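You operate a simulated robot arm through the tools that you are given. There is no shell and no other tool. Be economical: measure what you need, move in short steps, check, and stop when the job is done.

Carry out the task below with a simulated two-armed robot. There is one attempt and no reset: what you move stays moved.

## Task
On the top of the steel bench, fold the cream cloth in half, so that it is half as wide.

The check looks at the end state, three seconds after you hand in, the way a careful person would. Anything else that was tipped, shoved, dropped, spilled or broken makes it a failure. Flat cloth is picked up by pressing the open fingertips on it (5 to 10 N) and closing them slowly along it; thin cloth reads only 2 to 8 mm in the jaws.

## Robot
Two 7-joint arms with two-finger parallel grippers on one trunk, on a base that drives. Base frame: it is fixed to the floor where the robot stands at the start and does not move with it; the origin is under the middle of the robot, x ahead of it, y to its left, z up. Readings come in mm, degrees, newtons and seconds.
The left shoulder is at the start at [70, 163, 1170], the right one opposite. Places, roughly: top of the steel bench [700, -500, 800]. Payload 3.43 kg a hand.
The TCP of each hand is the grasp point between the finger pads, 34 mm short of the fingertips. In the tool frame z runs along the fingers and y along their closing line. Largest opening 128 mm; finger width 24, thickness 12; the body of the gripper, 48 by 130 mm, starts 96 mm behind the TCP.
Orientation is that of the tool frame in the base frame, as a unit quaternion [x, y, z, w]. With the fingers straight down and closing along the base's y, the tool's x points along the base's -x, its y along +y and its z along -z.

## Interface
- The arms move only by the tool nudge_tool. It takes "left_rows", "right_rows" or both (then of equal length, played together; a hand with none holds still); each is a list of rows, each an object (a shift or turn left out is 0, a gripper value left out holds the last) with "slide": the shift along the base's x, y, z in m, a list of three; "dr": the turn, a rotation vector about the base's x, y, z in degrees, a list of three. In form: [{"slide": [dx, dy, dz], "dr": [wx, wy, wz]}, ...]. A call has 1 to 20 rows; each row shifts and turns the commanded pose from where the row before left it. "left_hand" and "right_hand" are, for a hand that has rows, the finger opening in m, from 0 to 0.128, set as the call begins (left out, the last holds). Rows are played at 5 a second. More than 50 mm and 8.6 degrees between two rows, or a gripper value outside its range, and nothing of the call is played. A pose out of reach is approached as far as the arm can. The call stops where the force on the tool passes 40 N (or 10 N more than at its start, if that is more) or the arm is blocked; 0.2 s more then pass. Each finger travels about 153 mm/s and halts on what it meets, pressing with about 29 N; the grip force reading is that of the motor and also rises with nothing between the fingers. The clock runs only during rows and for 0.2 s after the last one: add rows that do not move to give the fingers time. It gives the time, the measured TCP pose, the force on the tool (base axes), the opening and the grip force at its end, in the units of the frame above (readings bear some noise).
- Cameras (640 x 400 px; columns grow to the right, rows downward): "scene" is now at [122.6, -14.7, 1373.4]; the picture's right is [-0.19, -0.98, 0.00], its down [-0.77, 0.15, -0.63] and it looks along [0.62, -0.12, -0.78] (base axes); focal length 286 px, centre (320, 200). "left" rides on the left gripper at [76, 11, -160] in its tool frame; the picture's right is [-0.15, 0.99, 0.00], its down [-0.88, -0.13, -0.46] and it looks along [-0.45, -0.07, 0.89] (tool axes); focal length 234 px, centre (320, 200). "right" rides on the right gripper at [76, -11, -160] in its tool frame; the picture's right is [0.15, 0.99, 0.00], its down [-0.88, 0.13, -0.46] and it looks along [-0.45, 0.07, 0.89] (tool axes); focal length 234 px, centre (320, 200). There is no depth. A picture from a camera that has moved, and an enlarged one, comes with that camera's place and axes in the base frame and with its lens.
- capture(camera): a new picture of that camera. No time passes.
- lift_body(by): slides the trunk up (or, below 0, down) by that many mm; the arms and the scene camera ride with it, the base frame stays. It gives what a move gives, with no picture.
- base_move(legs): drives the robot by 1 to 6 legs, each [ahead, left, turn to the left] in mm, mm and degrees, along the robot's own axes; the way and the turn of a leg run together, so that a leg with both is an arc; at most 1500 mm and 180 degrees a leg. The arms and the cameras ride along, it lands a little off, and it stops where it bumps. It gives what a move gives.
- head_to(pan, tilt): turns the head with the scene camera to pan (to the left, within 86 degrees either way) and tilt (down, from -29 to 69), counted from straight ahead of the robot. It gives what a move gives.
- inspect(camera, box): a new picture of the part [left, top, right, bottom] of that camera's present view, enlarged. No time passes.
- close_job(): hands the job in; it is judged then, once.

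Work in short steps. Places have to be worked out from the pictures, the camera data and where the tool is seen: move nearer, look again, correct. Check each grasp and each placing, and mend what went wrong. You have 120 turns and 88 pictures in all, those below and enlarged ones among them. Open the grippers and draw the arms clear of the work before you hand the job in, unless the task says otherwise; then end with one line.

The tools are called by a JSON object that holds its "method" and its "body". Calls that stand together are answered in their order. nudge_tool: Moves the arms, as the interface text tells. Its arguments: {"type":"object","properties":{"left_rows":{"type":"array","items":{"type":"object","properties":{"slide":{"type":"array","items":{"type":"number"}},"dr":{"type":"array","items":{"type":"number"}}}}},"left_hand":{"type":"number"},"right_rows":{"type":"array","items":{"type":"object","properties":{"slide":{"type":"array","items":{"type":"number"}},"dr":{"type":"array","items":{"type":"number"}}}}},"right_hand":{"type":"number"}},"required":[]} The other tools are called the same way: lift_body (by) slides the trunk up or down; base_move (legs) drives the base; head_to (pan, tilt) turns the head that bears the scene camera; capture (camera) takes a picture; inspect (camera, box) takes an enlarged picture of a part of a camera's view; close_job () hands the job in.

At the start:

```text
time: 0.0
left_ee_pos: [654.6, 293.1, 995.2]
left_ee_rot: [-0.001, 1.0, 0.0, 0.0]
left_contact_force: [-0.1, 0.1, -0.4]
left_grip_width: 128.3
left_grasp_force: 0.1
right_ee_pos: [602.9, -314.1, 1041.6]
right_ee_rot: [0.0, 1.0, 0.0, -0.001]
right_contact_force: [-0.3, 0.2, 0.3]
right_grip_width: 128.0
right_grasp_force: 0.0
trunk travel left (down, up): [-650.0, 290.0]
robot x, y, heading: [-4.0, -0.1, -0.1]
head pan, tilt: [-10.9, 51.2]
```

scene: 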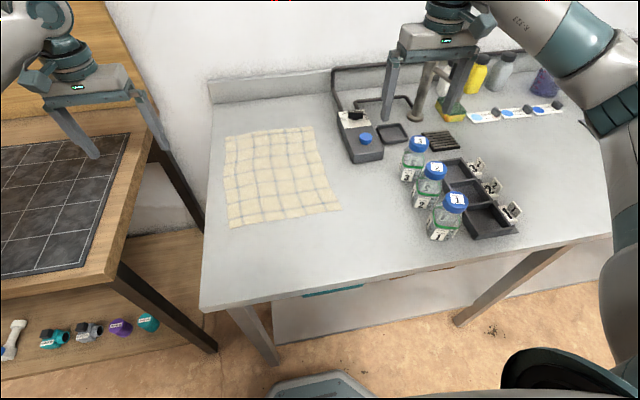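
right: 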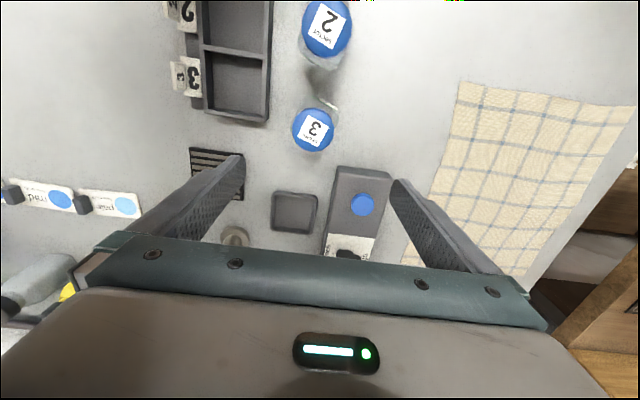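
left: 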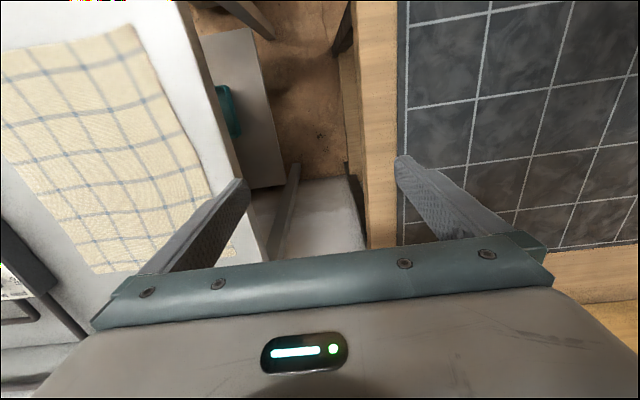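

The cloth spans roughly x 531–889, y −145–135, on the left end of the bench. I want to fold its left edge onto its right edge, so I'll first look at the floor and gap to my left in case the base needs turning.

{"method": "head_to", "body": {"pan": 40, "tilt": 55}}

{"method": "capture", "body": {"camera": "scene"}}

```text
time: 1.2
left_ee_pos: [654.3, 294.5, 995.5]
left_ee_rot: [0.0, 1.0, 0.0, 0.0]
left_contact_force: [0.4, 0.1, 0.5]
left_grip_width: 128.0
left_grasp_force: 0.1
right_ee_pos: [603.3, -313.9, 1040.5]
right_ee_rot: [0.0, 1.0, 0.0, 0.001]
right_contact_force: [0.7, 0.5, -0.1]
right_grip_width: 127.9
right_grasp_force: 0.1
trunk travel left (down, up): [-650.0, 290.0]
robot x, y, heading: [-0.8, -0.0, 0.2]
head pan, tilt: [40.0, 55.0]
```

```text
84 pictures are left
camera scene: at [103.4, 46.0, 1368.5], right [0.64, -0.77, 0.0], down [-0.63, -0.53, -0.57], along [0.44, 0.37, -0.82], focal length 286 px, centre (320, 200)
```

scene: 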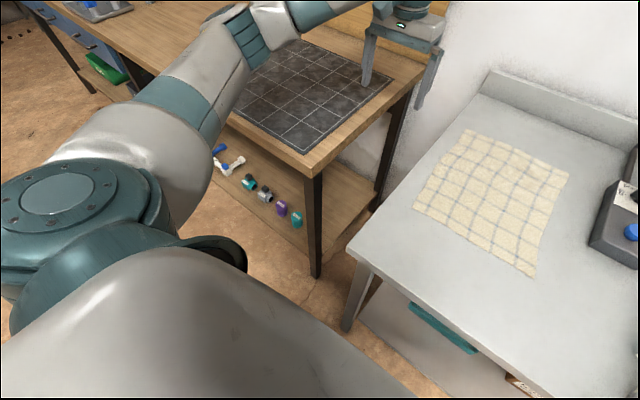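

Floor is clear to the left: the bench front is at x≈350 and the wood table starts at x≈480, y≈400. I'll raise a bit, sidestep left and turn right 45°, so the left arm serves the far corner and the right arm the near one without crossing.

{"method": "lift_body", "body": {"by": 80}}

{"method": "base_move", "body": {"legs": [[0, 300, 0], [0, 0, -45], [50, 50, 0]]}}

{"method": "head_to", "body": {"pan": 0, "tilt": 50}}

{"method": "capture", "body": {"camera": "scene"}}

```text
time: 2.4
left_ee_pos: [654.4, 292.4, 1075.0]
left_ee_rot: [-0.001, 1.0, 0.0, -0.001]
left_contact_force: [0.0, -0.2, -0.3]
left_grip_width: 128.1
left_grasp_force: 0.1
right_ee_pos: [603.3, -314.3, 1121.1]
right_ee_rot: [-0.001, 1.0, 0.0, 0.0]
right_contact_force: [0.0, 0.9, -0.4]
right_grip_width: 128.1
right_grasp_force: 0.0
trunk travel left (down, up): [-730.0, 210.0]
robot x, y, heading: [0.3, -0.2, 0.2]
head pan, tilt: [40.0, 55.0]
```

```text
time: 7.1
left_ee_pos: [735.5, 40.1, 1076.8]
left_ee_rot: [0.385, 0.923, 0.001, 0.0]
left_contact_force: [0.2, -0.1, -0.3]
left_grip_width: 127.7
left_grasp_force: 0.0
right_ee_pos: [267.4, -349.6, 1120.8]
right_ee_rot: [0.386, 0.922, 0.002, 0.0]
right_contact_force: [0.4, 0.9, 0.3]
right_grip_width: 128.0
right_grasp_force: 0.1
trunk travel left (down, up): [-730.0, 210.0]
robot x, y, heading: [67.6, 301.9, -45.6]
head pan, tilt: [40.0, 55.0]
```

```text
time: 8.2
left_ee_pos: [736.3, 40.3, 1075.7]
left_ee_rot: [0.386, 0.922, 0.0, 0.0]
left_contact_force: [-1.1, 1.0, 0.3]
left_grip_width: 128.0
left_grasp_force: 0.0
right_ee_pos: [267.2, -349.4, 1121.1]
right_ee_rot: [0.387, 0.922, 0.0, -0.001]
right_contact_force: [-0.1, -0.1, 0.0]
right_grip_width: 128.0
right_grasp_force: 0.1
trunk travel left (down, up): [-730.0, 210.0]
robot x, y, heading: [73.9, 297.4, -45.4]
head pan, tilt: [0.0, 50.0]
```

```text
83 pictures are left
camera scene: at [155.5, 209.9, 1455.0], right [-0.71, -0.7, 0.0], down [-0.54, 0.55, -0.64], along [0.45, -0.46, -0.77], focal length 286 px, centre (320, 200)
```

scene: 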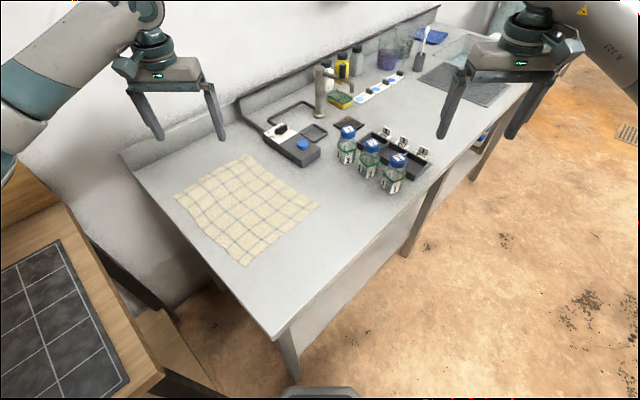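

The view is good and the arms now line up with the cloth. I'll drive slightly nearer, then bring both hands above the left edge with their closing line turned along x.

{"method": "base_move", "body": {"legs": [[30, 30, 0]]}}

```text
time: 9.1
left_ee_pos: [775.3, 44.9, 1075.1]
left_ee_rot: [0.385, 0.923, -0.001, 0.0]
left_contact_force: [-0.4, -0.6, -0.6]
left_grip_width: 128.1
left_grasp_force: 0.0
right_ee_pos: [308.3, -345.9, 1122.1]
right_ee_rot: [0.386, 0.923, 0.0, 0.0]
right_contact_force: [-0.8, 0.2, -0.1]
right_grip_width: 128.1
right_grasp_force: 0.0
trunk travel left (down, up): [-730.0, 210.0]
robot x, y, heading: [109.2, 305.6, -45.1]
head pan, tilt: [0.0, 50.0]
```

Move both hands to hover over the left edge at z≈960, turning −44.7° about z.

{"method": "nudge_tool", "body": {"left_rows": [{"slide": [0.0058, 0.0096, -0.0096], "dr": [0, 0, -3.73]}, {"slide": [0.0058, 0.0096, -0.0096], "dr": [0, 0, -3.73]}, {"slide": [0.0058, 0.0096, -0.0096], "dr": [0, 0, -3.73]}, {"slide": [0.0058, 0.0096, -0.0096], "dr": [0, 0, -3.73]}, {"slide": [0.0058, 0.0096, -0.0096], "dr": [0, 0, -3.73]}, {"slide": [0.0058, 0.0096, -0.0096], "dr": [0, 0, -3.73]}, {"slide": [0.0058, 0.0096, -0.0096], "dr": [0, 0, -3.73]}, {"slide": [0.0058, 0.0096, -0.0096], "dr": [0, 0, -3.73]}, {"slide": [0.0058, 0.0096, -0.0096], "dr": [0, 0, -3.73]}, {"slide": [0.0058, 0.0096, -0.0096], "dr": [0, 0, -3.73]}, {"slide": [0.0058, 0.0096, -0.0096], "dr": [0, 0, -3.73]}, {"slide": [0.0058, 0.0096, -0.0096], "dr": [0, 0, -3.73]}], "right_rows": [{"slide": [0.0214, 0.0405, -0.0135], "dr": [0, 0, -3.73]}, {"slide": [0.0214, 0.0405, -0.0135], "dr": [0, 0, -3.73]}, {"slide": [0.0214, 0.0405, -0.0135], "dr": [0, 0, -3.73]}, {"slide": [0.0214, 0.0405, -0.0135], "dr": [0, 0, -3.73]}, {"slide": [0.0214, 0.0405, -0.0135], "dr": [0, 0, -3.73]}, {"slide": [0.0214, 0.0405, -0.0135], "dr": [0, 0, -3.73]}, {"slide": [0.0214, 0.0405, -0.0135], "dr": [0, 0, -3.73]}, {"slide": [0.0214, 0.0405, -0.0135], "dr": [0, 0, -3.73]}, {"slide": [0.0214, 0.0405, -0.0135], "dr": [0, 0, -3.73]}, {"slide": [0.0214, 0.0405, -0.0135], "dr": [0, 0, -3.73]}, {"slide": [0.0214, 0.0405, -0.0135], "dr": [0, 0, -3.73]}, {"slide": [0.0214, 0.0405, -0.0135], "dr": [0, 0, -3.73]}], "left_hand": 0.06, "right_hand": 0.06}}

{"method": "capture", "body": {"camera": "scene"}}

{"method": "capture", "body": {"camera": "left"}}

{"method": "capture", "body": {"camera": "right"}}

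```text
time: 11.7
left_ee_pos: [846.9, 161.5, 961.0]
left_ee_rot: [0.707, 0.707, -0.001, 0.001]
left_contact_force: [-0.2, 0.3, 0.2]
left_grip_width: 59.9
left_grasp_force: 0.0
right_ee_pos: [569.0, 142.9, 959.5]
right_ee_rot: [0.709, 0.705, -0.002, 0.0]
right_contact_force: [-0.6, 0.8, -0.3]
right_grip_width: 60.1
right_grasp_force: 0.0
trunk travel left (down, up): [-730.0, 210.0]
robot x, y, heading: [107.8, 303.1, -45.1]
head pan, tilt: [0.0, 50.0]
```

```text
82 pictures are left
camera scene: at [196.6, 216.1, 1455.0], right [-0.71, -0.7, 0.0], down [-0.54, 0.54, -0.64], along [0.45, -0.46, -0.77], focal length 286 px, centre (320, 200)
```

scene: 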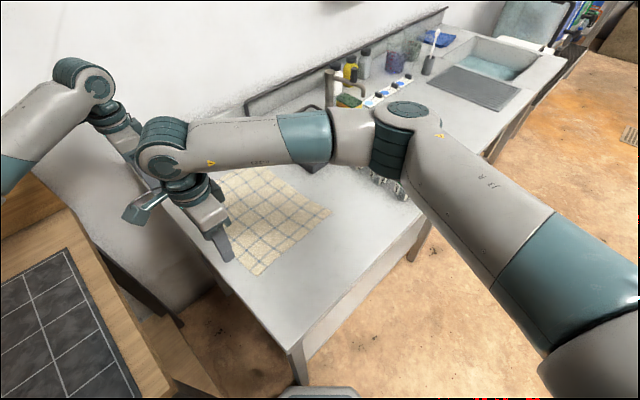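

```text
81 pictures are left
camera left: at [857.0, 237.6, 1121.9], right [0.99, -0.15, 0.0], down [-0.13, -0.88, 0.46], along [-0.07, -0.45, -0.89], focal length 234 px, centre (320, 200)
```

left: 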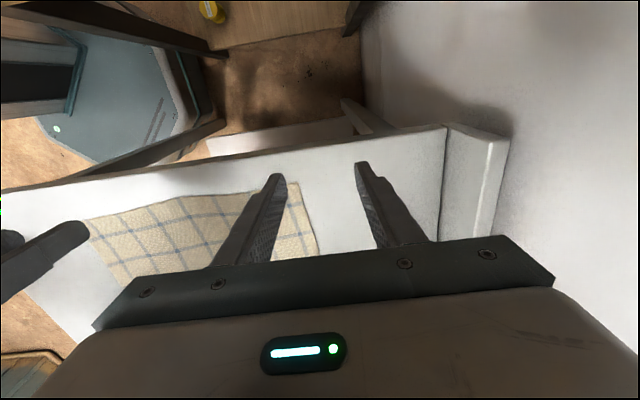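

```text
80 pictures are left
camera right: at [556.6, 218.2, 1118.0], right [0.99, 0.14, 0.0], down [0.13, -0.88, 0.46], along [0.06, -0.45, -0.89], focal length 234 px, centre (320, 200)
```

right: 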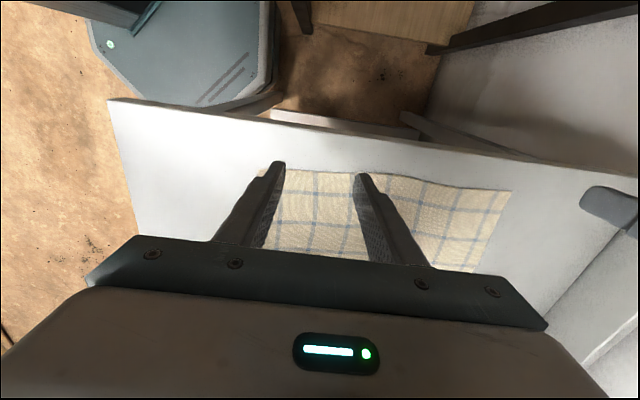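

Triangulating the two hand cameras only agrees if the bench top is at z≈845, which puts the left edge's corners at about (815,128) and (510,112). I'll lower both hands to just above that estimate with a smaller opening and check again.

{"method": "nudge_tool", "body": {"left_rows": [{"slide": [-0.017, -0.011, -0.012]}, {"slide": [-0.017, -0.011, -0.012]}, {"slide": [-0.017, -0.011, -0.012]}, {"slide": [-0.016, -0.0115, -0.012]}, {"slide": [0, 0, -0.01]}], "right_rows": [{"slide": [-0.005, -0.01, -0.012]}, {"slide": [-0.005, -0.01, -0.012]}, {"slide": [-0.005, -0.01, -0.012]}, {"slide": [-0.006, -0.009, -0.012]}, {"slide": [0, 0, -0.01]}], "left_hand": 0.04, "right_hand": 0.04}}

{"method": "capture", "body": {"camera": "left"}}

{"method": "capture", "body": {"camera": "right"}}

```text
time: 12.9
left_ee_pos: [777.2, 115.6, 903.0]
left_ee_rot: [0.707, 0.708, 0.0, 0.0]
left_contact_force: [0.0, 0.0, -0.9]
left_grip_width: 40.1
left_grasp_force: 0.0
right_ee_pos: [543.6, 102.9, 900.2]
right_ee_rot: [0.708, 0.707, 0.0, 0.0]
right_contact_force: [-0.8, 0.8, -0.9]
right_grip_width: 40.1
right_grasp_force: 0.1
trunk travel left (down, up): [-730.0, 210.0]
robot x, y, heading: [113.0, 307.3, -45.2]
head pan, tilt: [0.0, 50.0]
```

```text
79 pictures are left
camera left: at [788.2, 191.6, 1064.2], right [0.99, -0.15, 0.0], down [-0.13, -0.88, 0.46], along [-0.07, -0.45, -0.89], focal length 234 px, centre (320, 200)
```

left: 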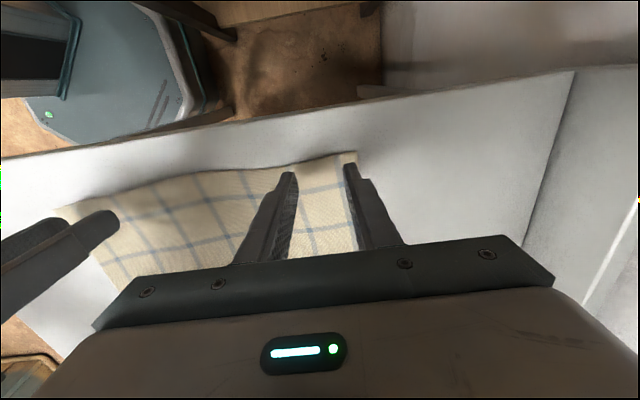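

```text
78 pictures are left
camera right: at [533.3, 177.5, 1059.3], right [0.99, 0.14, 0.0], down [0.13, -0.88, 0.46], along [0.07, -0.45, -0.89], focal length 234 px, centre (320, 200)
```

right: 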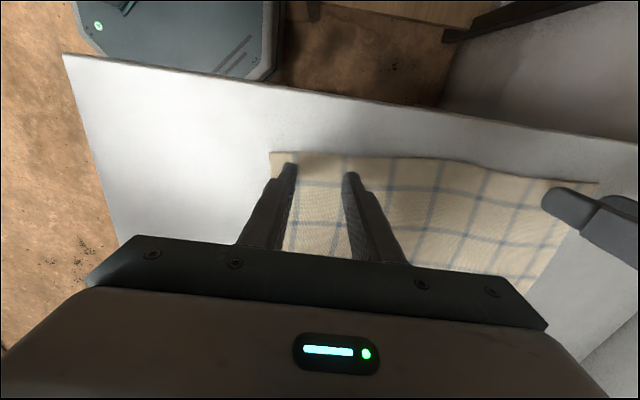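

Corners now read A≈(813,126) and D≈(497,113), and both fingertips are about 10 mm inside the edge. I'll descend gently toward contact.

{"method": "nudge_tool", "body": {"left_rows": [{"slide": [0, 0, -0.007]}, {"slide": [0, 0, -0.007]}, {"slide": [0, 0, -0.005]}], "right_rows": [{"slide": [-0.002, 0, -0.006]}, {"slide": [-0.002, 0, -0.006]}, {"slide": [-0.001, 0, -0.004]}]}}

```text
time: 13.7
left_ee_pos: [777.8, 115.9, 885.0]
left_ee_rot: [0.707, 0.708, 0.0, 0.001]
left_contact_force: [0.2, -1.2, 6.1]
left_grip_width: 40.0
left_grasp_force: 0.1
right_ee_pos: [540.4, 101.8, 885.7]
right_ee_rot: [0.708, 0.706, 0.001, 0.001]
right_contact_force: [1.2, -0.4, 2.7]
right_grip_width: 39.8
right_grasp_force: 0.0
trunk travel left (down, up): [-730.0, 210.0]
robot x, y, heading: [106.8, 307.5, -45.4]
head pan, tilt: [0.0, 50.0]
```

Contact is at TCP z≈885 (6 N left, 3 N right). I'll press the right slightly more, then close in steps.

{"method": "nudge_tool", "body": {"left_rows": [{"slide": [0, 0, -0.0004]}, {}], "right_rows": [{"slide": [0, 0, -0.0015]}, {}]}}

```text
time: 14.3
left_ee_pos: [778.0, 115.1, 886.1]
left_ee_rot: [0.707, 0.707, 0.0, 0.002]
left_contact_force: [1.0, -1.6, 8.1]
left_grip_width: 39.9
left_grasp_force: 0.0
right_ee_pos: [538.9, 101.5, 887.1]
right_ee_rot: [0.708, 0.707, 0.002, 0.002]
right_contact_force: [3.6, -1.4, 27.2]
right_grip_width: 39.4
right_grasp_force: 0.1
trunk travel left (down, up): [-730.0, 210.0]
robot x, y, heading: [109.9, 303.8, -45.2]
head pan, tilt: [0.0, 50.0]
```

Right is now too hard (27 N); back it off about 1 mm.

{"method": "nudge_tool", "body": {"left_rows": [{}, {}], "right_rows": [{"slide": [0, 0, 0.0011]}, {}]}}

```text
time: 14.9
left_ee_pos: [776.8, 117.0, 886.0]
left_ee_rot: [0.707, 0.707, 0.0, 0.001]
left_contact_force: [1.1, -0.9, 12.6]
left_grip_width: 40.0
left_grasp_force: 0.0
right_ee_pos: [539.9, 101.8, 886.5]
right_ee_rot: [0.707, 0.707, 0.001, 0.001]
right_contact_force: [3.9, -0.7, 23.1]
right_grip_width: 39.3
right_grasp_force: 0.1
trunk travel left (down, up): [-730.0, 210.0]
robot x, y, heading: [104.0, 303.8, -45.4]
head pan, tilt: [0.0, 50.0]
```

Forces still creep up (13 and 23 N); ease both a little more.

{"method": "nudge_tool", "body": {"left_rows": [{"slide": [0, 0, 0.0004]}, {}], "right_rows": [{"slide": [0, 0, 0.0015]}, {}]}}

```text
time: 15.5
left_ee_pos: [776.9, 115.7, 885.8]
left_ee_rot: [0.707, 0.707, 0.0, 0.002]
left_contact_force: [-1.0, 1.1, 22.0]
left_grip_width: 40.1
left_grasp_force: 0.2
right_ee_pos: [537.4, 101.4, 885.6]
right_ee_rot: [0.708, 0.706, -0.001, 0.0]
right_contact_force: [2.6, 0.3, 2.5]
right_grip_width: 39.9
right_grasp_force: 0.0
trunk travel left (down, up): [-730.0, 210.0]
robot x, y, heading: [106.4, 303.8, -45.1]
head pan, tilt: [0.0, 50.0]
```

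Left rose to 22 N (slow creep), right fell to 2.5 N. Correct both oppositely and start closing.

{"method": "nudge_tool", "body": {"left_rows": [{"slide": [0, 0, 0.001]}, {}], "right_rows": [{"slide": [0, 0, -0.0005]}, {}], "left_hand": 0.034, "right_hand": 0.034}}

```text
time: 16.1
left_ee_pos: [776.1, 115.6, 885.3]
left_ee_rot: [0.707, 0.707, 0.0, 0.0]
left_contact_force: [-1.1, 2.0, 14.0]
left_grip_width: 32.7
left_grasp_force: 0.0
right_ee_pos: [538.8, 102.0, 885.4]
right_ee_rot: [0.708, 0.706, -0.001, 0.0]
right_contact_force: [0.3, 0.7, 0.6]
right_grip_width: 33.9
right_grasp_force: 0.1
trunk travel left (down, up): [-730.0, 210.0]
robot x, y, heading: [103.9, 303.1, -45.3]
head pan, tilt: [0.0, 50.0]
```

{"method": "nudge_tool", "body": {"left_rows": [{"slide": [0, 0, 0.0003]}, {}], "right_rows": [{"slide": [0, 0, -0.0007]}, {}], "left_hand": 0.026, "right_hand": 0.034}}

```text
time: 16.7
left_ee_pos: [776.6, 116.3, 885.6]
left_ee_rot: [0.707, 0.707, 0.0, 0.0]
left_contact_force: [-0.2, -1.7, 7.9]
left_grip_width: 25.5
left_grasp_force: 0.1
right_ee_pos: [537.7, 101.5, 885.7]
right_ee_rot: [0.708, 0.706, -0.001, 0.0]
right_contact_force: [-0.3, 1.2, 2.4]
right_grip_width: 34.0
right_grasp_force: 0.1
trunk travel left (down, up): [-730.0, 210.0]
robot x, y, heading: [107.3, 304.9, -45.7]
head pan, tilt: [0.0, 50.0]
```

Left is at 8 N, ideal; the right needs a bit more pressure. Continue closing the left and press the right.

{"method": "nudge_tool", "body": {"left_rows": [{}, {}], "right_rows": [{"slide": [0, 0, -0.0005]}, {}], "left_hand": 0.018, "right_hand": 0.03}}

{"method": "inspect", "body": {"camera": "left", "box": [220, 110, 420, 270]}}

```text
time: 17.3
left_ee_pos: [776.8, 116.3, 885.5]
left_ee_rot: [0.707, 0.707, 0.0, 0.0]
left_contact_force: [0.1, 0.2, 5.2]
left_grip_width: 17.7
left_grasp_force: 0.1
right_ee_pos: [538.8, 101.9, 885.4]
right_ee_rot: [0.708, 0.707, 0.0, 0.0]
right_contact_force: [0.7, 0.5, 6.1]
right_grip_width: 29.4
right_grasp_force: 0.1
trunk travel left (down, up): [-730.0, 210.0]
robot x, y, heading: [107.1, 304.7, -45.5]
head pan, tilt: [0.0, 50.0]
```

```text
2.50 times, centred on (320, 190) of left
camera zoom: at [787.7, 191.7, 1046.4], right [0.99, -0.15, 0.0], down [-0.13, -0.88, 0.46], along [-0.07, -0.45, -0.89], focal length 585 px, centre (320, 225)
```

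zoom: 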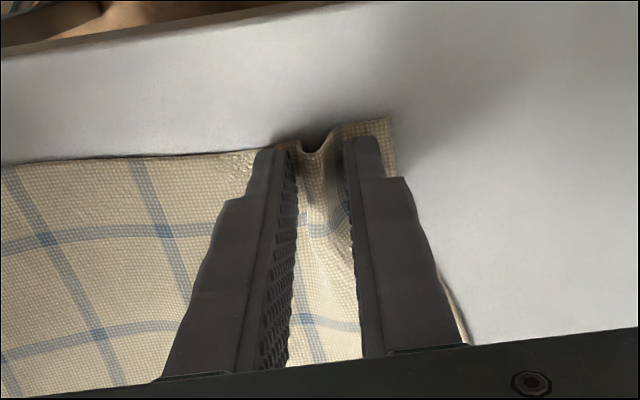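

A pleat is rising between the left fingers right at the edge, and both forces are 5–6 N. Keep closing.

{"method": "nudge_tool", "body": {"left_rows": [{}, {}], "right_rows": [{"slide": [0, 0, -0.0002]}, {}], "left_hand": 0.01, "right_hand": 0.022}}

{"method": "nudge_tool", "body": {"left_rows": [{}, {}], "right_rows": [{}, {}], "left_hand": 0.005, "right_hand": 0.015}}

```text
time: 17.9
left_ee_pos: [778.8, 115.4, 885.4]
left_ee_rot: [0.707, 0.708, 0.0, 0.001]
left_contact_force: [-0.2, -0.1, 2.6]
left_grip_width: 9.8
left_grasp_force: 0.0
right_ee_pos: [539.1, 101.3, 886.1]
right_ee_rot: [0.708, 0.707, 0.0, 0.0]
right_contact_force: [0.9, -0.6, 8.1]
right_grip_width: 21.4
right_grasp_force: 0.0
trunk travel left (down, up): [-730.0, 210.0]
robot x, y, heading: [109.8, 303.2, -45.5]
head pan, tilt: [0.0, 50.0]
```

```text
time: 18.5
left_ee_pos: [778.5, 115.8, 886.6]
left_ee_rot: [0.707, 0.707, 0.0, -0.001]
left_contact_force: [-2.0, 0.3, 2.4]
left_grip_width: 5.6
left_grasp_force: 0.0
right_ee_pos: [538.4, 101.7, 884.5]
right_ee_rot: [0.708, 0.707, 0.0, 0.0]
right_contact_force: [1.3, -0.5, 9.3]
right_grip_width: 14.5
right_grasp_force: 0.2
trunk travel left (down, up): [-730.0, 210.0]
robot x, y, heading: [106.2, 304.6, -45.3]
head pan, tilt: [0.0, 50.0]
```

Left nearly shut; close it fully and continue the right.

{"method": "nudge_tool", "body": {"left_rows": [{}, {}], "right_rows": [{}, {}], "left_hand": 0.0, "right_hand": 0.008}}

{"method": "nudge_tool", "body": {"left_rows": [{}, {}], "right_rows": [{}, {}], "left_hand": 0.0, "right_hand": 0.0}}

{"method": "inspect", "body": {"camera": "left", "box": [220, 110, 420, 270]}}

{"method": "inspect", "body": {"camera": "right", "box": [220, 110, 420, 270]}}

```text
time: 19.1
left_ee_pos: [778.1, 116.4, 885.5]
left_ee_rot: [0.708, 0.706, 0.0, 0.0]
left_contact_force: [-3.1, -0.1, 3.1]
left_grip_width: 2.5
left_grasp_force: 29.4
right_ee_pos: [539.7, 101.3, 885.9]
right_ee_rot: [0.708, 0.706, 0.0, 0.0]
right_contact_force: [3.8, -0.4, 8.5]
right_grip_width: 9.2
right_grasp_force: 2.4
trunk travel left (down, up): [-730.0, 210.0]
robot x, y, heading: [106.8, 304.1, -45.2]
head pan, tilt: [0.0, 50.0]
```

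```text
time: 19.7
left_ee_pos: [778.5, 115.8, 884.8]
left_ee_rot: [0.708, 0.707, -0.001, 0.0]
left_contact_force: [-7.0, -0.5, 2.8]
left_grip_width: 2.5
left_grasp_force: 29.3
right_ee_pos: [538.7, 100.1, 886.1]
right_ee_rot: [0.708, 0.706, 0.001, 0.0]
right_contact_force: [7.1, -0.1, 8.0]
right_grip_width: 2.0
right_grasp_force: 29.1
trunk travel left (down, up): [-730.0, 210.0]
robot x, y, heading: [101.9, 306.7, -45.2]
head pan, tilt: [0.0, 50.0]
```

```text
2.50 times, centred on (320, 190) of left
camera zoom: at [787.7, 191.5, 1046.5], right [0.99, -0.15, 0.0], down [-0.13, -0.88, 0.46], along [-0.07, -0.45, -0.89], focal length 585 px, centre (320, 225)
```

zoom: 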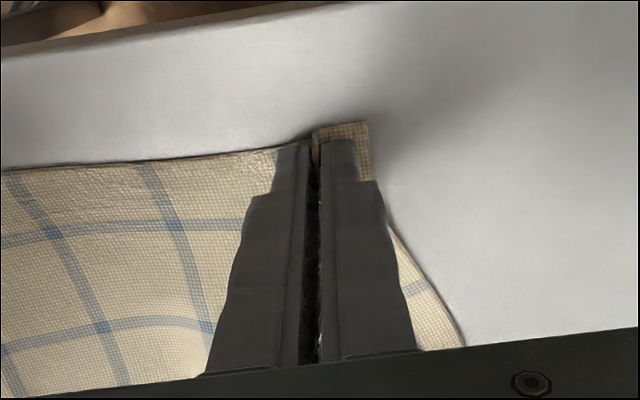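

```text
2.50 times, centred on (320, 190) of right
camera zoom: at [526.9, 175.9, 1044.6], right [0.99, 0.14, 0.0], down [0.13, -0.88, 0.46], along [0.07, -0.45, -0.89], focal length 585 px, centre (320, 225)
```

zoom: 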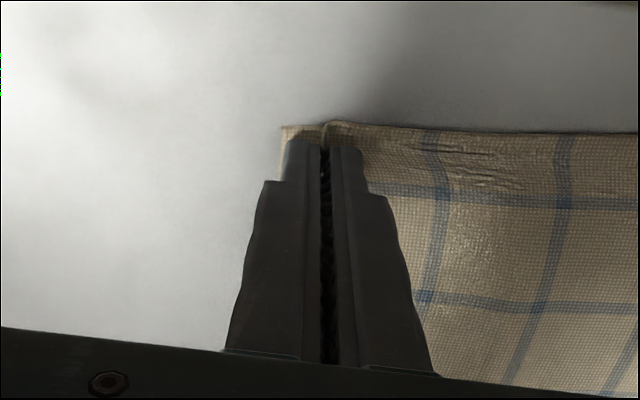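

Both corners are pinched (2.5 and 2.0 mm, near the edge). There's slight tension between the hands, so I'll ease them together by a few mm and lift 30 mm to verify.

{"method": "nudge_tool", "body": {"left_rows": [{"slide": [-0.003, -0.002, 0.01]}, {"slide": [-0.002, -0.003, 0.01]}, {"slide": [0, -0.005, 0.01]}], "right_rows": [{"slide": [0.003, -0.002, 0.01]}, {"slide": [0.002, -0.003, 0.01]}, {"slide": [0, -0.005, 0.01]}]}}

{"method": "capture", "body": {"camera": "left"}}

{"method": "capture", "body": {"camera": "right"}}

```text
time: 20.5
left_ee_pos: [773.1, 104.6, 914.9]
left_ee_rot: [0.707, 0.707, 0.0, 0.0]
left_contact_force: [0.1, -1.7, 0.2]
left_grip_width: 2.4
left_grasp_force: 29.0
right_ee_pos: [543.1, 91.6, 912.6]
right_ee_rot: [0.708, 0.706, 0.001, 0.0]
right_contact_force: [-0.9, 0.1, 0.0]
right_grip_width: 1.9
right_grasp_force: 28.4
trunk travel left (down, up): [-730.0, 210.0]
robot x, y, heading: [107.0, 306.1, -45.6]
head pan, tilt: [0.0, 50.0]
```

```text
74 pictures are left
camera left: at [783.4, 180.5, 1076.5], right [0.99, -0.15, 0.0], down [-0.13, -0.88, 0.46], along [-0.07, -0.45, -0.89], focal length 234 px, centre (320, 200)
```

left: 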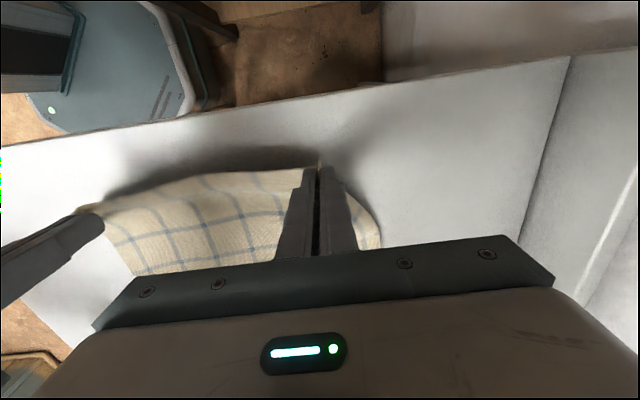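

```text
73 pictures are left
camera right: at [531.6, 166.0, 1072.2], right [0.99, 0.14, 0.0], down [0.13, -0.88, 0.46], along [0.07, -0.45, -0.89], focal length 234 px, centre (320, 200)
```

right: 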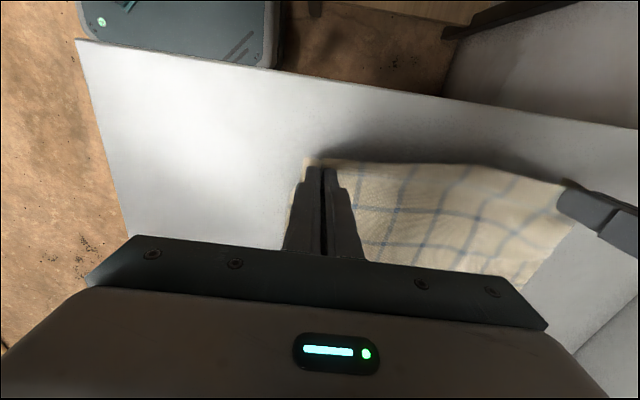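

The cloth is held at both corners. Now carry it over in an arc about the fold line (y≈−3), gradually tilting the fingers toward +y so the edge lands outward, and stop short to look.

{"method": "nudge_tool", "body": {"left_rows": [{"slide": [0.0004, -0.01, 0.024]}, {"slide": [0.0004, -0.01, 0.02]}, {"slide": [0.0004, -0.017, 0.018]}, {"slide": [0.0004, -0.02, 0.013]}, {"slide": [0.0004, -0.024, 0.008]}, {"slide": [0.0004, -0.024, 0.003]}, {"slide": [0.0004, -0.0258, -0.003], "dr": [3, 0, 0]}, {"slide": [0.0004, -0.0258, -0.0082], "dr": [3, 0, 0]}, {"slide": [0.0004, -0.0237, -0.0122], "dr": [3, 0, 0]}, {"slide": [0.0004, -0.0198, -0.0143], "dr": [3, 0, 0]}], "right_rows": [{"slide": [0, -0.0095, 0.024]}, {"slide": [0, -0.0095, 0.02]}, {"slide": [0, -0.016, 0.018]}, {"slide": [0, -0.019, 0.013]}, {"slide": [0, -0.0228, 0.008]}, {"slide": [0, -0.0228, 0.003]}, {"slide": [0, -0.0245, -0.003], "dr": [3, 0, 0]}, {"slide": [0, -0.0245, -0.0082], "dr": [3, 0, 0]}, {"slide": [0, -0.0225, -0.0122], "dr": [3, 0, 0]}, {"slide": [0, -0.0188, -0.0143], "dr": [3, 0, 0]}]}}

{"method": "capture", "body": {"camera": "scene"}}

{"method": "capture", "body": {"camera": "left"}}

{"method": "capture", "body": {"camera": "right"}}

```text
time: 22.7
left_ee_pos: [778.6, -97.2, 962.2]
left_ee_rot: [0.704, 0.703, 0.075, -0.075]
left_contact_force: [-0.1, -0.7, -0.5]
left_grip_width: 2.6
left_grasp_force: 29.3
right_ee_pos: [545.5, -102.8, 959.6]
right_ee_rot: [0.703, 0.703, 0.075, -0.076]
right_contact_force: [0.0, -1.0, -0.9]
right_grip_width: 1.7
right_grasp_force: 29.2
trunk travel left (down, up): [-730.0, 210.0]
robot x, y, heading: [108.8, 306.1, -45.3]
head pan, tilt: [0.0, 50.0]
```

```text
72 pictures are left
camera scene: at [194.1, 210.3, 1454.8], right [-0.71, -0.7, 0.0], down [-0.54, 0.55, -0.64], along [0.45, -0.45, -0.77], focal length 286 px, centre (320, 200)
```

scene: 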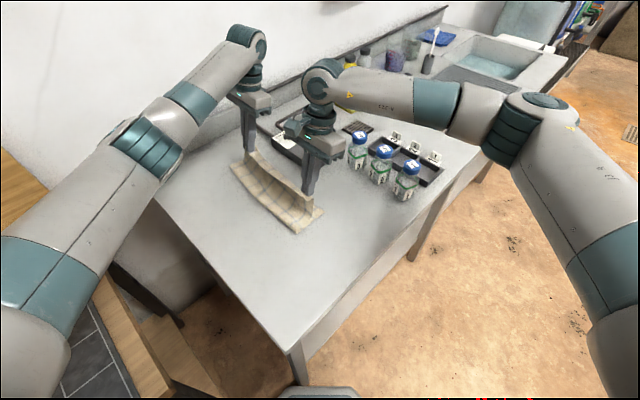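

```text
71 pictures are left
camera left: at [787.5, -57.6, 1135.7], right [0.99, -0.14, -0.03], down [-0.13, -0.96, 0.26], along [-0.07, -0.25, -0.97], focal length 234 px, centre (320, 200)
```

left: 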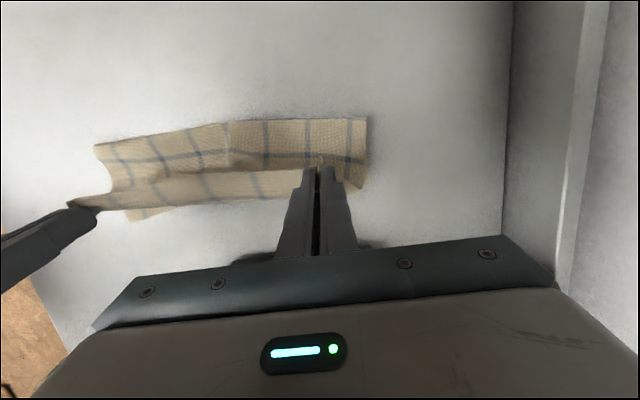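

```text
70 pictures are left
camera right: at [534.1, -63.6, 1132.2], right [0.99, 0.14, 0.03], down [0.13, -0.96, 0.26], along [0.07, -0.25, -0.97], focal length 234 px, centre (320, 200)
```

right: 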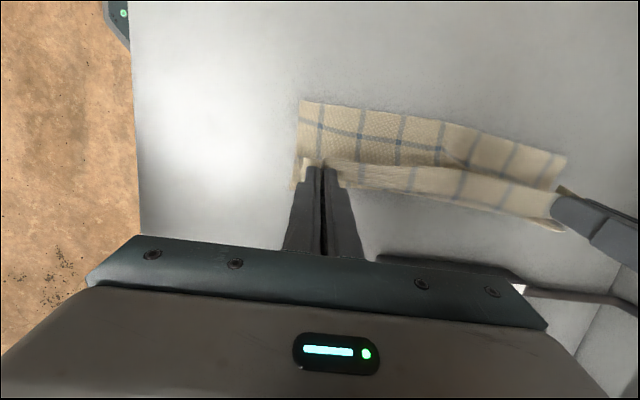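

The hands hold and the cloth is being folded. I'll zoom into the scene view to judge where the crease is forming relative to the right edge.

{"method": "inspect", "body": {"camera": "scene", "box": [210, 120, 370, 245]}}

```text
3.20 times, centred on (290, 182) of scene
camera zoom: at [194.1, 210.3, 1454.8], right [-0.71, -0.7, 0.0], down [-0.54, 0.55, -0.64], along [0.45, -0.45, -0.77], focal length 915 px, centre (416, 256)
```

zoom: 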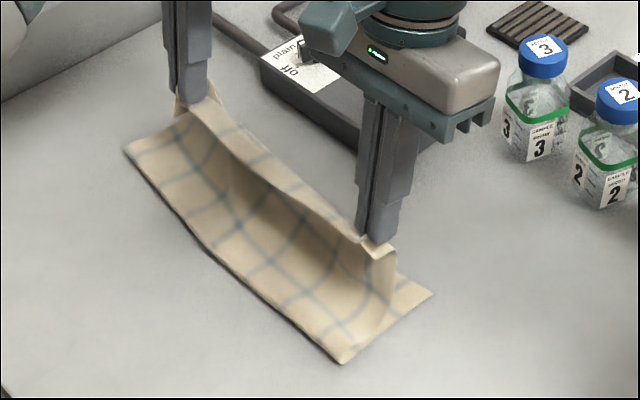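

The crease has formed at y≈−25 to −43 while it should be near +3: my arc was too high, peeling the bottom layer. I'll retrace to let the cloth lie back flat, then refold along a lower diagonal so the hanging part stays vertical.

{"method": "nudge_tool", "body": {"left_rows": [{"slide": [0, 0.022, 0.0154], "dr": [-3, 0, 0]}, {"slide": [0, 0.0237, 0.0112], "dr": [-3, 0, 0]}, {"slide": [0, 0.0248, 0.0072], "dr": [-3, 0, 0]}, {"slide": [0, 0.0268, 0], "dr": [-3, 0, 0]}, {"slide": [0, 0.022, -0.012]}, {"slide": [0, 0.018, -0.018]}, {"slide": [0, 0.005, -0.007]}, {}], "right_rows": [{"slide": [0, 0.0235, 0.0154], "dr": [-3, 0, 0]}, {"slide": [0, 0.0252, 0.0112], "dr": [-3, 0, 0]}, {"slide": [0, 0.0263, 0.0072], "dr": [-3, 0, 0]}, {"slide": [0, 0.0283, 0], "dr": [-3, 0, 0]}, {"slide": [0, 0.0235, -0.012]}, {"slide": [0, 0.0195, -0.018]}, {"slide": [0, 0.006, -0.007]}, {}]}}

{"method": "inspect", "body": {"camera": "scene", "box": [170, 120, 350, 260]}}

{"method": "capture", "body": {"camera": "left"}}

```text
time: 24.5
left_ee_pos: [778.1, 47.3, 958.9]
left_ee_rot: [0.707, 0.707, 0.0, 0.0]
left_contact_force: [-1.2, -0.4, -0.6]
left_grip_width: 2.4
left_grasp_force: 28.4
right_ee_pos: [543.4, 51.4, 961.0]
right_ee_rot: [0.707, 0.707, 0.001, -0.001]
right_contact_force: [1.4, -0.2, -1.2]
right_grip_width: 1.6
right_grasp_force: 29.0
trunk travel left (down, up): [-730.0, 210.0]
robot x, y, heading: [107.3, 306.7, -45.5]
head pan, tilt: [0.0, 50.0]
```

```text
2.86 times, centred on (260, 190) of scene
camera zoom: at [195.0, 213.4, 1454.9], right [-0.71, -0.7, 0.0], down [-0.54, 0.54, -0.64], along [0.45, -0.46, -0.77], focal length 817 px, centre (491, 229)
```

zoom: 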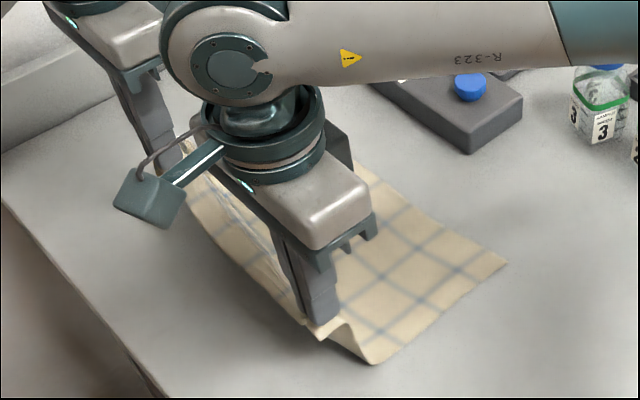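

```text
67 pictures are left
camera left: at [787.3, 123.4, 1120.0], right [0.99, -0.15, 0.0], down [-0.13, -0.88, 0.46], along [-0.07, -0.45, -0.89], focal length 234 px, centre (320, 200)
```

left: 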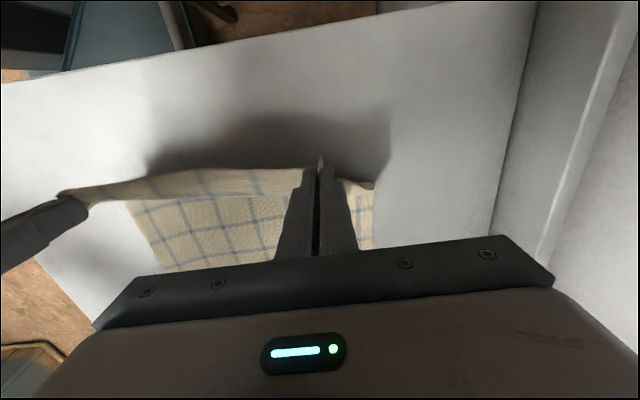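

The cloth unrolled well, and the right edge is still at y≈−128. Refold now along the diagonal, pausing partway.

{"method": "nudge_tool", "body": {"left_rows": [{"slide": [0, -0.015, 0.0133]}, {"slide": [0, -0.015, 0.0133]}, {"slide": [0, -0.015, 0.0133]}, {"slide": [0, -0.0163, -0.013], "dr": [3, 0, 0]}, {"slide": [0, -0.0163, -0.0132], "dr": [3, 0, 0]}, {"slide": [0, -0.0162, -0.0132], "dr": [3, 0, 0]}, {"slide": [0, -0.0163, -0.0133], "dr": [3, 0, 0]}], "right_rows": [{"slide": [0, -0.015, 0.0133]}, {"slide": [0, -0.015, 0.0133]}, {"slide": [0, -0.015, 0.0133]}, {"slide": [0, -0.0163, -0.013], "dr": [3, 0, 0]}, {"slide": [0, -0.0163, -0.0132], "dr": [3, 0, 0]}, {"slide": [0, -0.0162, -0.0132], "dr": [3, 0, 0]}, {"slide": [0, -0.0163, -0.0133], "dr": [3, 0, 0]}]}}

{"method": "inspect", "body": {"camera": "scene", "box": [190, 120, 370, 260]}}

{"method": "capture", "body": {"camera": "left"}}

```text
time: 26.1
left_ee_pos: [777.6, -66.4, 947.5]
left_ee_rot: [0.704, 0.702, 0.074, -0.074]
left_contact_force: [-1.5, 0.5, -0.6]
left_grip_width: 2.8
left_grasp_force: 29.2
right_ee_pos: [544.7, -59.9, 944.6]
right_ee_rot: [0.704, 0.703, 0.074, -0.075]
right_contact_force: [2.9, -0.3, 0.0]
right_grip_width: 1.8
right_grasp_force: 28.5
trunk travel left (down, up): [-730.0, 210.0]
robot x, y, heading: [107.1, 305.1, -45.6]
head pan, tilt: [0.0, 50.0]
```

```text
2.86 times, centred on (280, 190) of scene
camera zoom: at [194.5, 210.5, 1454.8], right [-0.71, -0.7, 0.0], down [-0.54, 0.55, -0.64], along [0.45, -0.45, -0.77], focal length 817 px, centre (434, 229)
```

zoom: 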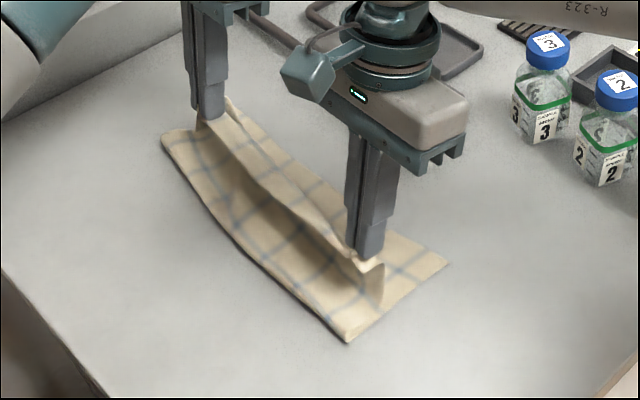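

```text
65 pictures are left
camera left: at [788.3, -26.4, 1119.7], right [0.99, -0.14, -0.03], down [-0.13, -0.96, 0.26], along [-0.07, -0.25, -0.96], focal length 234 px, centre (320, 200)
```

left: 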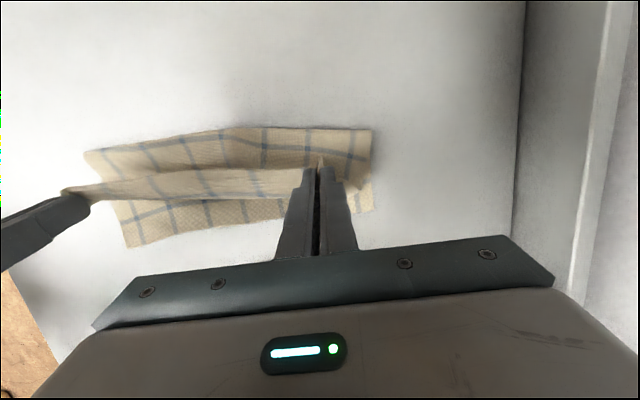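

The front end is right (crease ≈0, 126 mm from the edge), but at the far end the crease sits 35 mm short, because the cloth is slightly rotated and the left hand led too far. I'll retrace, giving the left hand +18 mm in y.

{"method": "nudge_tool", "body": {"left_rows": [{"slide": [0, 0.0195, 0.0133], "dr": [-3, 0, 0]}, {"slide": [0, 0.019, 0.0132], "dr": [-3, 0, 0]}, {"slide": [0, 0.019, 0.0132], "dr": [-3, 0, 0]}, {"slide": [0, 0.019, 0.013], "dr": [-3, 0, 0]}, {"slide": [0, 0.0175, -0.0133]}, {"slide": [0, 0.017, -0.0133]}, {"slide": [0, 0.017, -0.0133]}, {}], "right_rows": [{"slide": [0, 0.0163, 0.0133], "dr": [-3, 0, 0]}, {"slide": [0, 0.0162, 0.0132], "dr": [-3, 0, 0]}, {"slide": [0, 0.0163, 0.0132], "dr": [-3, 0, 0]}, {"slide": [0, 0.0163, 0.013], "dr": [-3, 0, 0]}, {"slide": [0, 0.015, -0.0133]}, {"slide": [0, 0.015, -0.0133]}, {"slide": [0, 0.015, -0.0133]}, {}]}}

{"method": "capture", "body": {"camera": "left"}}

```text
time: 27.9
left_ee_pos: [779.9, 65.7, 962.1]
left_ee_rot: [0.708, 0.706, 0.0, 0.0]
left_contact_force: [-3.1, 0.2, 0.2]
left_grip_width: 2.2
left_grasp_force: 29.1
right_ee_pos: [544.0, 52.4, 960.1]
right_ee_rot: [0.708, 0.706, 0.0, -0.001]
right_contact_force: [3.1, -0.2, 1.0]
right_grip_width: 1.4
right_grasp_force: 29.7
trunk travel left (down, up): [-730.0, 210.0]
robot x, y, heading: [107.8, 302.3, -45.5]
head pan, tilt: [0.0, 50.0]
```

```text
64 pictures are left
camera left: at [789.0, 141.9, 1122.4], right [0.99, -0.15, 0.0], down [-0.13, -0.88, 0.46], along [-0.07, -0.45, -0.89], focal length 234 px, centre (320, 200)
```

left: 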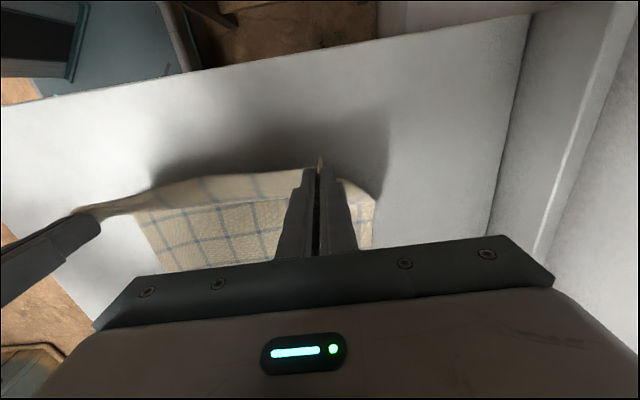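

Both ends are flat again. Refold with the corrected offsets, pausing at the same point.

{"method": "nudge_tool", "body": {"left_rows": [{"slide": [-0.001, -0.0186, 0.0127]}, {"slide": [-0.001, -0.0186, 0.0127]}, {"slide": [0, -0.0186, 0.0127]}, {"slide": [0, -0.0163, -0.013], "dr": [3, 0, 0]}, {"slide": [0, -0.0163, -0.0132], "dr": [3, 0, 0]}, {"slide": [0, -0.0162, -0.0132], "dr": [3, 0, 0]}, {"slide": [0, -0.0163, -0.0133], "dr": [3, 0, 0]}], "right_rows": [{"slide": [0.001, -0.0168, 0.0133]}, {"slide": [0, -0.0168, 0.0133]}, {"slide": [0, -0.0168, 0.0133]}, {"slide": [0, -0.0163, -0.013], "dr": [3, 0, 0]}, {"slide": [0, -0.0163, -0.0132], "dr": [3, 0, 0]}, {"slide": [0, -0.0162, -0.0132], "dr": [3, 0, 0]}, {"slide": [0, -0.0163, -0.0133], "dr": [3, 0, 0]}]}}

{"method": "inspect", "body": {"camera": "scene", "box": [190, 120, 370, 260]}}

{"method": "capture", "body": {"camera": "left"}}

```text
time: 29.5
left_ee_pos: [774.8, -59.7, 946.5]
left_ee_rot: [0.703, 0.703, 0.074, -0.074]
left_contact_force: [0.4, -0.8, -0.1]
left_grip_width: 2.4
left_grasp_force: 28.9
right_ee_pos: [543.6, -62.6, 946.9]
right_ee_rot: [0.704, 0.703, 0.075, -0.075]
right_contact_force: [-0.1, 0.3, -1.0]
right_grip_width: 1.6
right_grasp_force: 28.8
trunk travel left (down, up): [-730.0, 210.0]
robot x, y, heading: [111.0, 300.8, -45.4]
head pan, tilt: [0.0, 50.0]
```

```text
2.86 times, centred on (280, 190) of scene
camera zoom: at [194.3, 210.5, 1454.8], right [-0.71, -0.7, 0.0], down [-0.54, 0.55, -0.64], along [0.45, -0.45, -0.77], focal length 817 px, centre (434, 229)
```

zoom: 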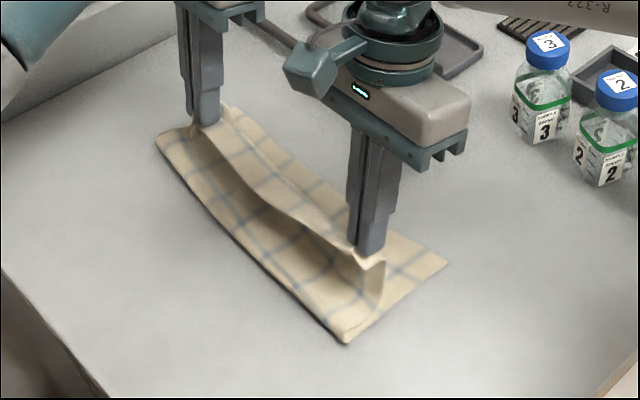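

```text
62 pictures are left
camera left: at [784.4, -18.5, 1119.4], right [0.99, -0.14, -0.03], down [-0.13, -0.96, 0.26], along [-0.07, -0.25, -0.97], focal length 234 px, centre (320, 200)
```

left: 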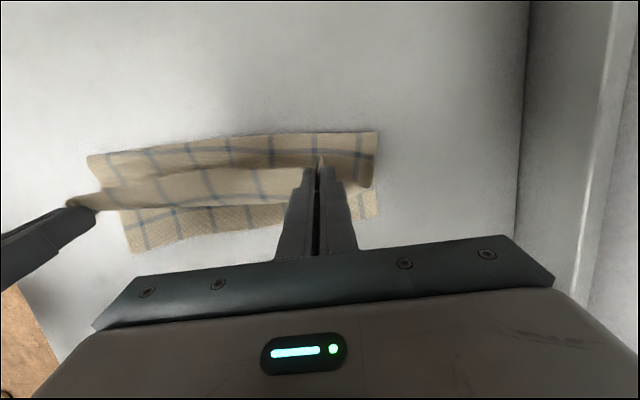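

Front is right again (126 mm), but the far end still reads short (~97 mm). Zoom in on the far end to see what the cloth does there.

{"method": "inspect", "body": {"camera": "left", "box": [240, 100, 420, 240]}}

{"method": "inspect", "body": {"camera": "scene", "box": [220, 140, 300, 200]}}

{"method": "capture", "body": {"camera": "right"}}

```text
2.86 times, centred on (330, 170) of left
camera zoom: at [784.4, -18.5, 1119.4], right [0.99, -0.14, -0.03], down [-0.13, -0.96, 0.26], along [-0.07, -0.25, -0.97], focal length 669 px, centre (291, 286)
```

zoom: 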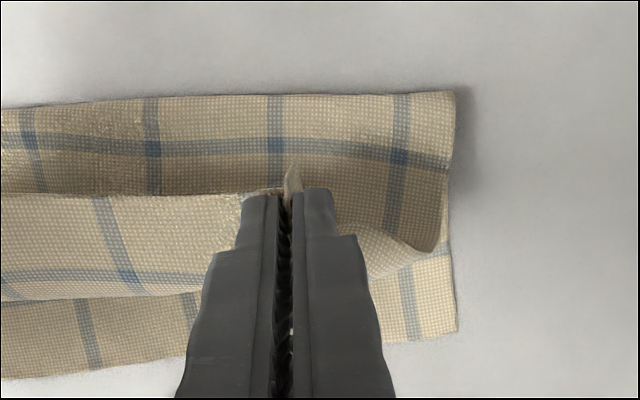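

```text
6.67 times, centred on (260, 170) of scene
camera zoom: at [194.3, 210.5, 1454.8], right [-0.71, -0.7, 0.0], down [-0.54, 0.55, -0.64], along [0.45, -0.45, -0.77], focal length 1907 px, centre (720, 400)
```

zoom: 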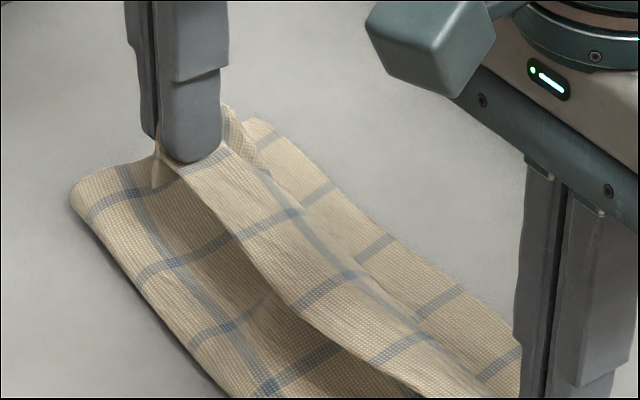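

```text
59 pictures are left
camera right: at [532.8, -23.3, 1118.2], right [0.99, 0.14, 0.03], down [0.13, -0.96, 0.26], along [0.07, -0.25, -0.96], focal length 234 px, centre (320, 200)
```

right: 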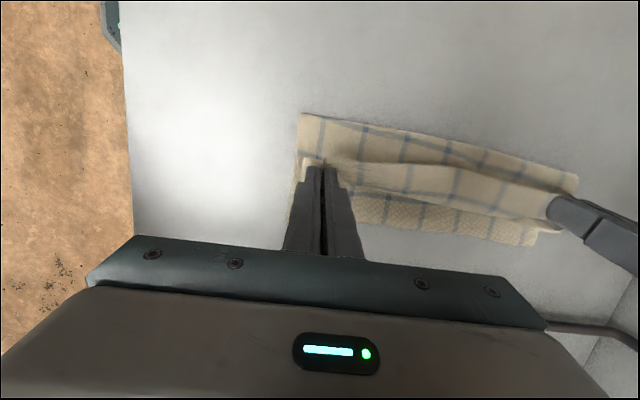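

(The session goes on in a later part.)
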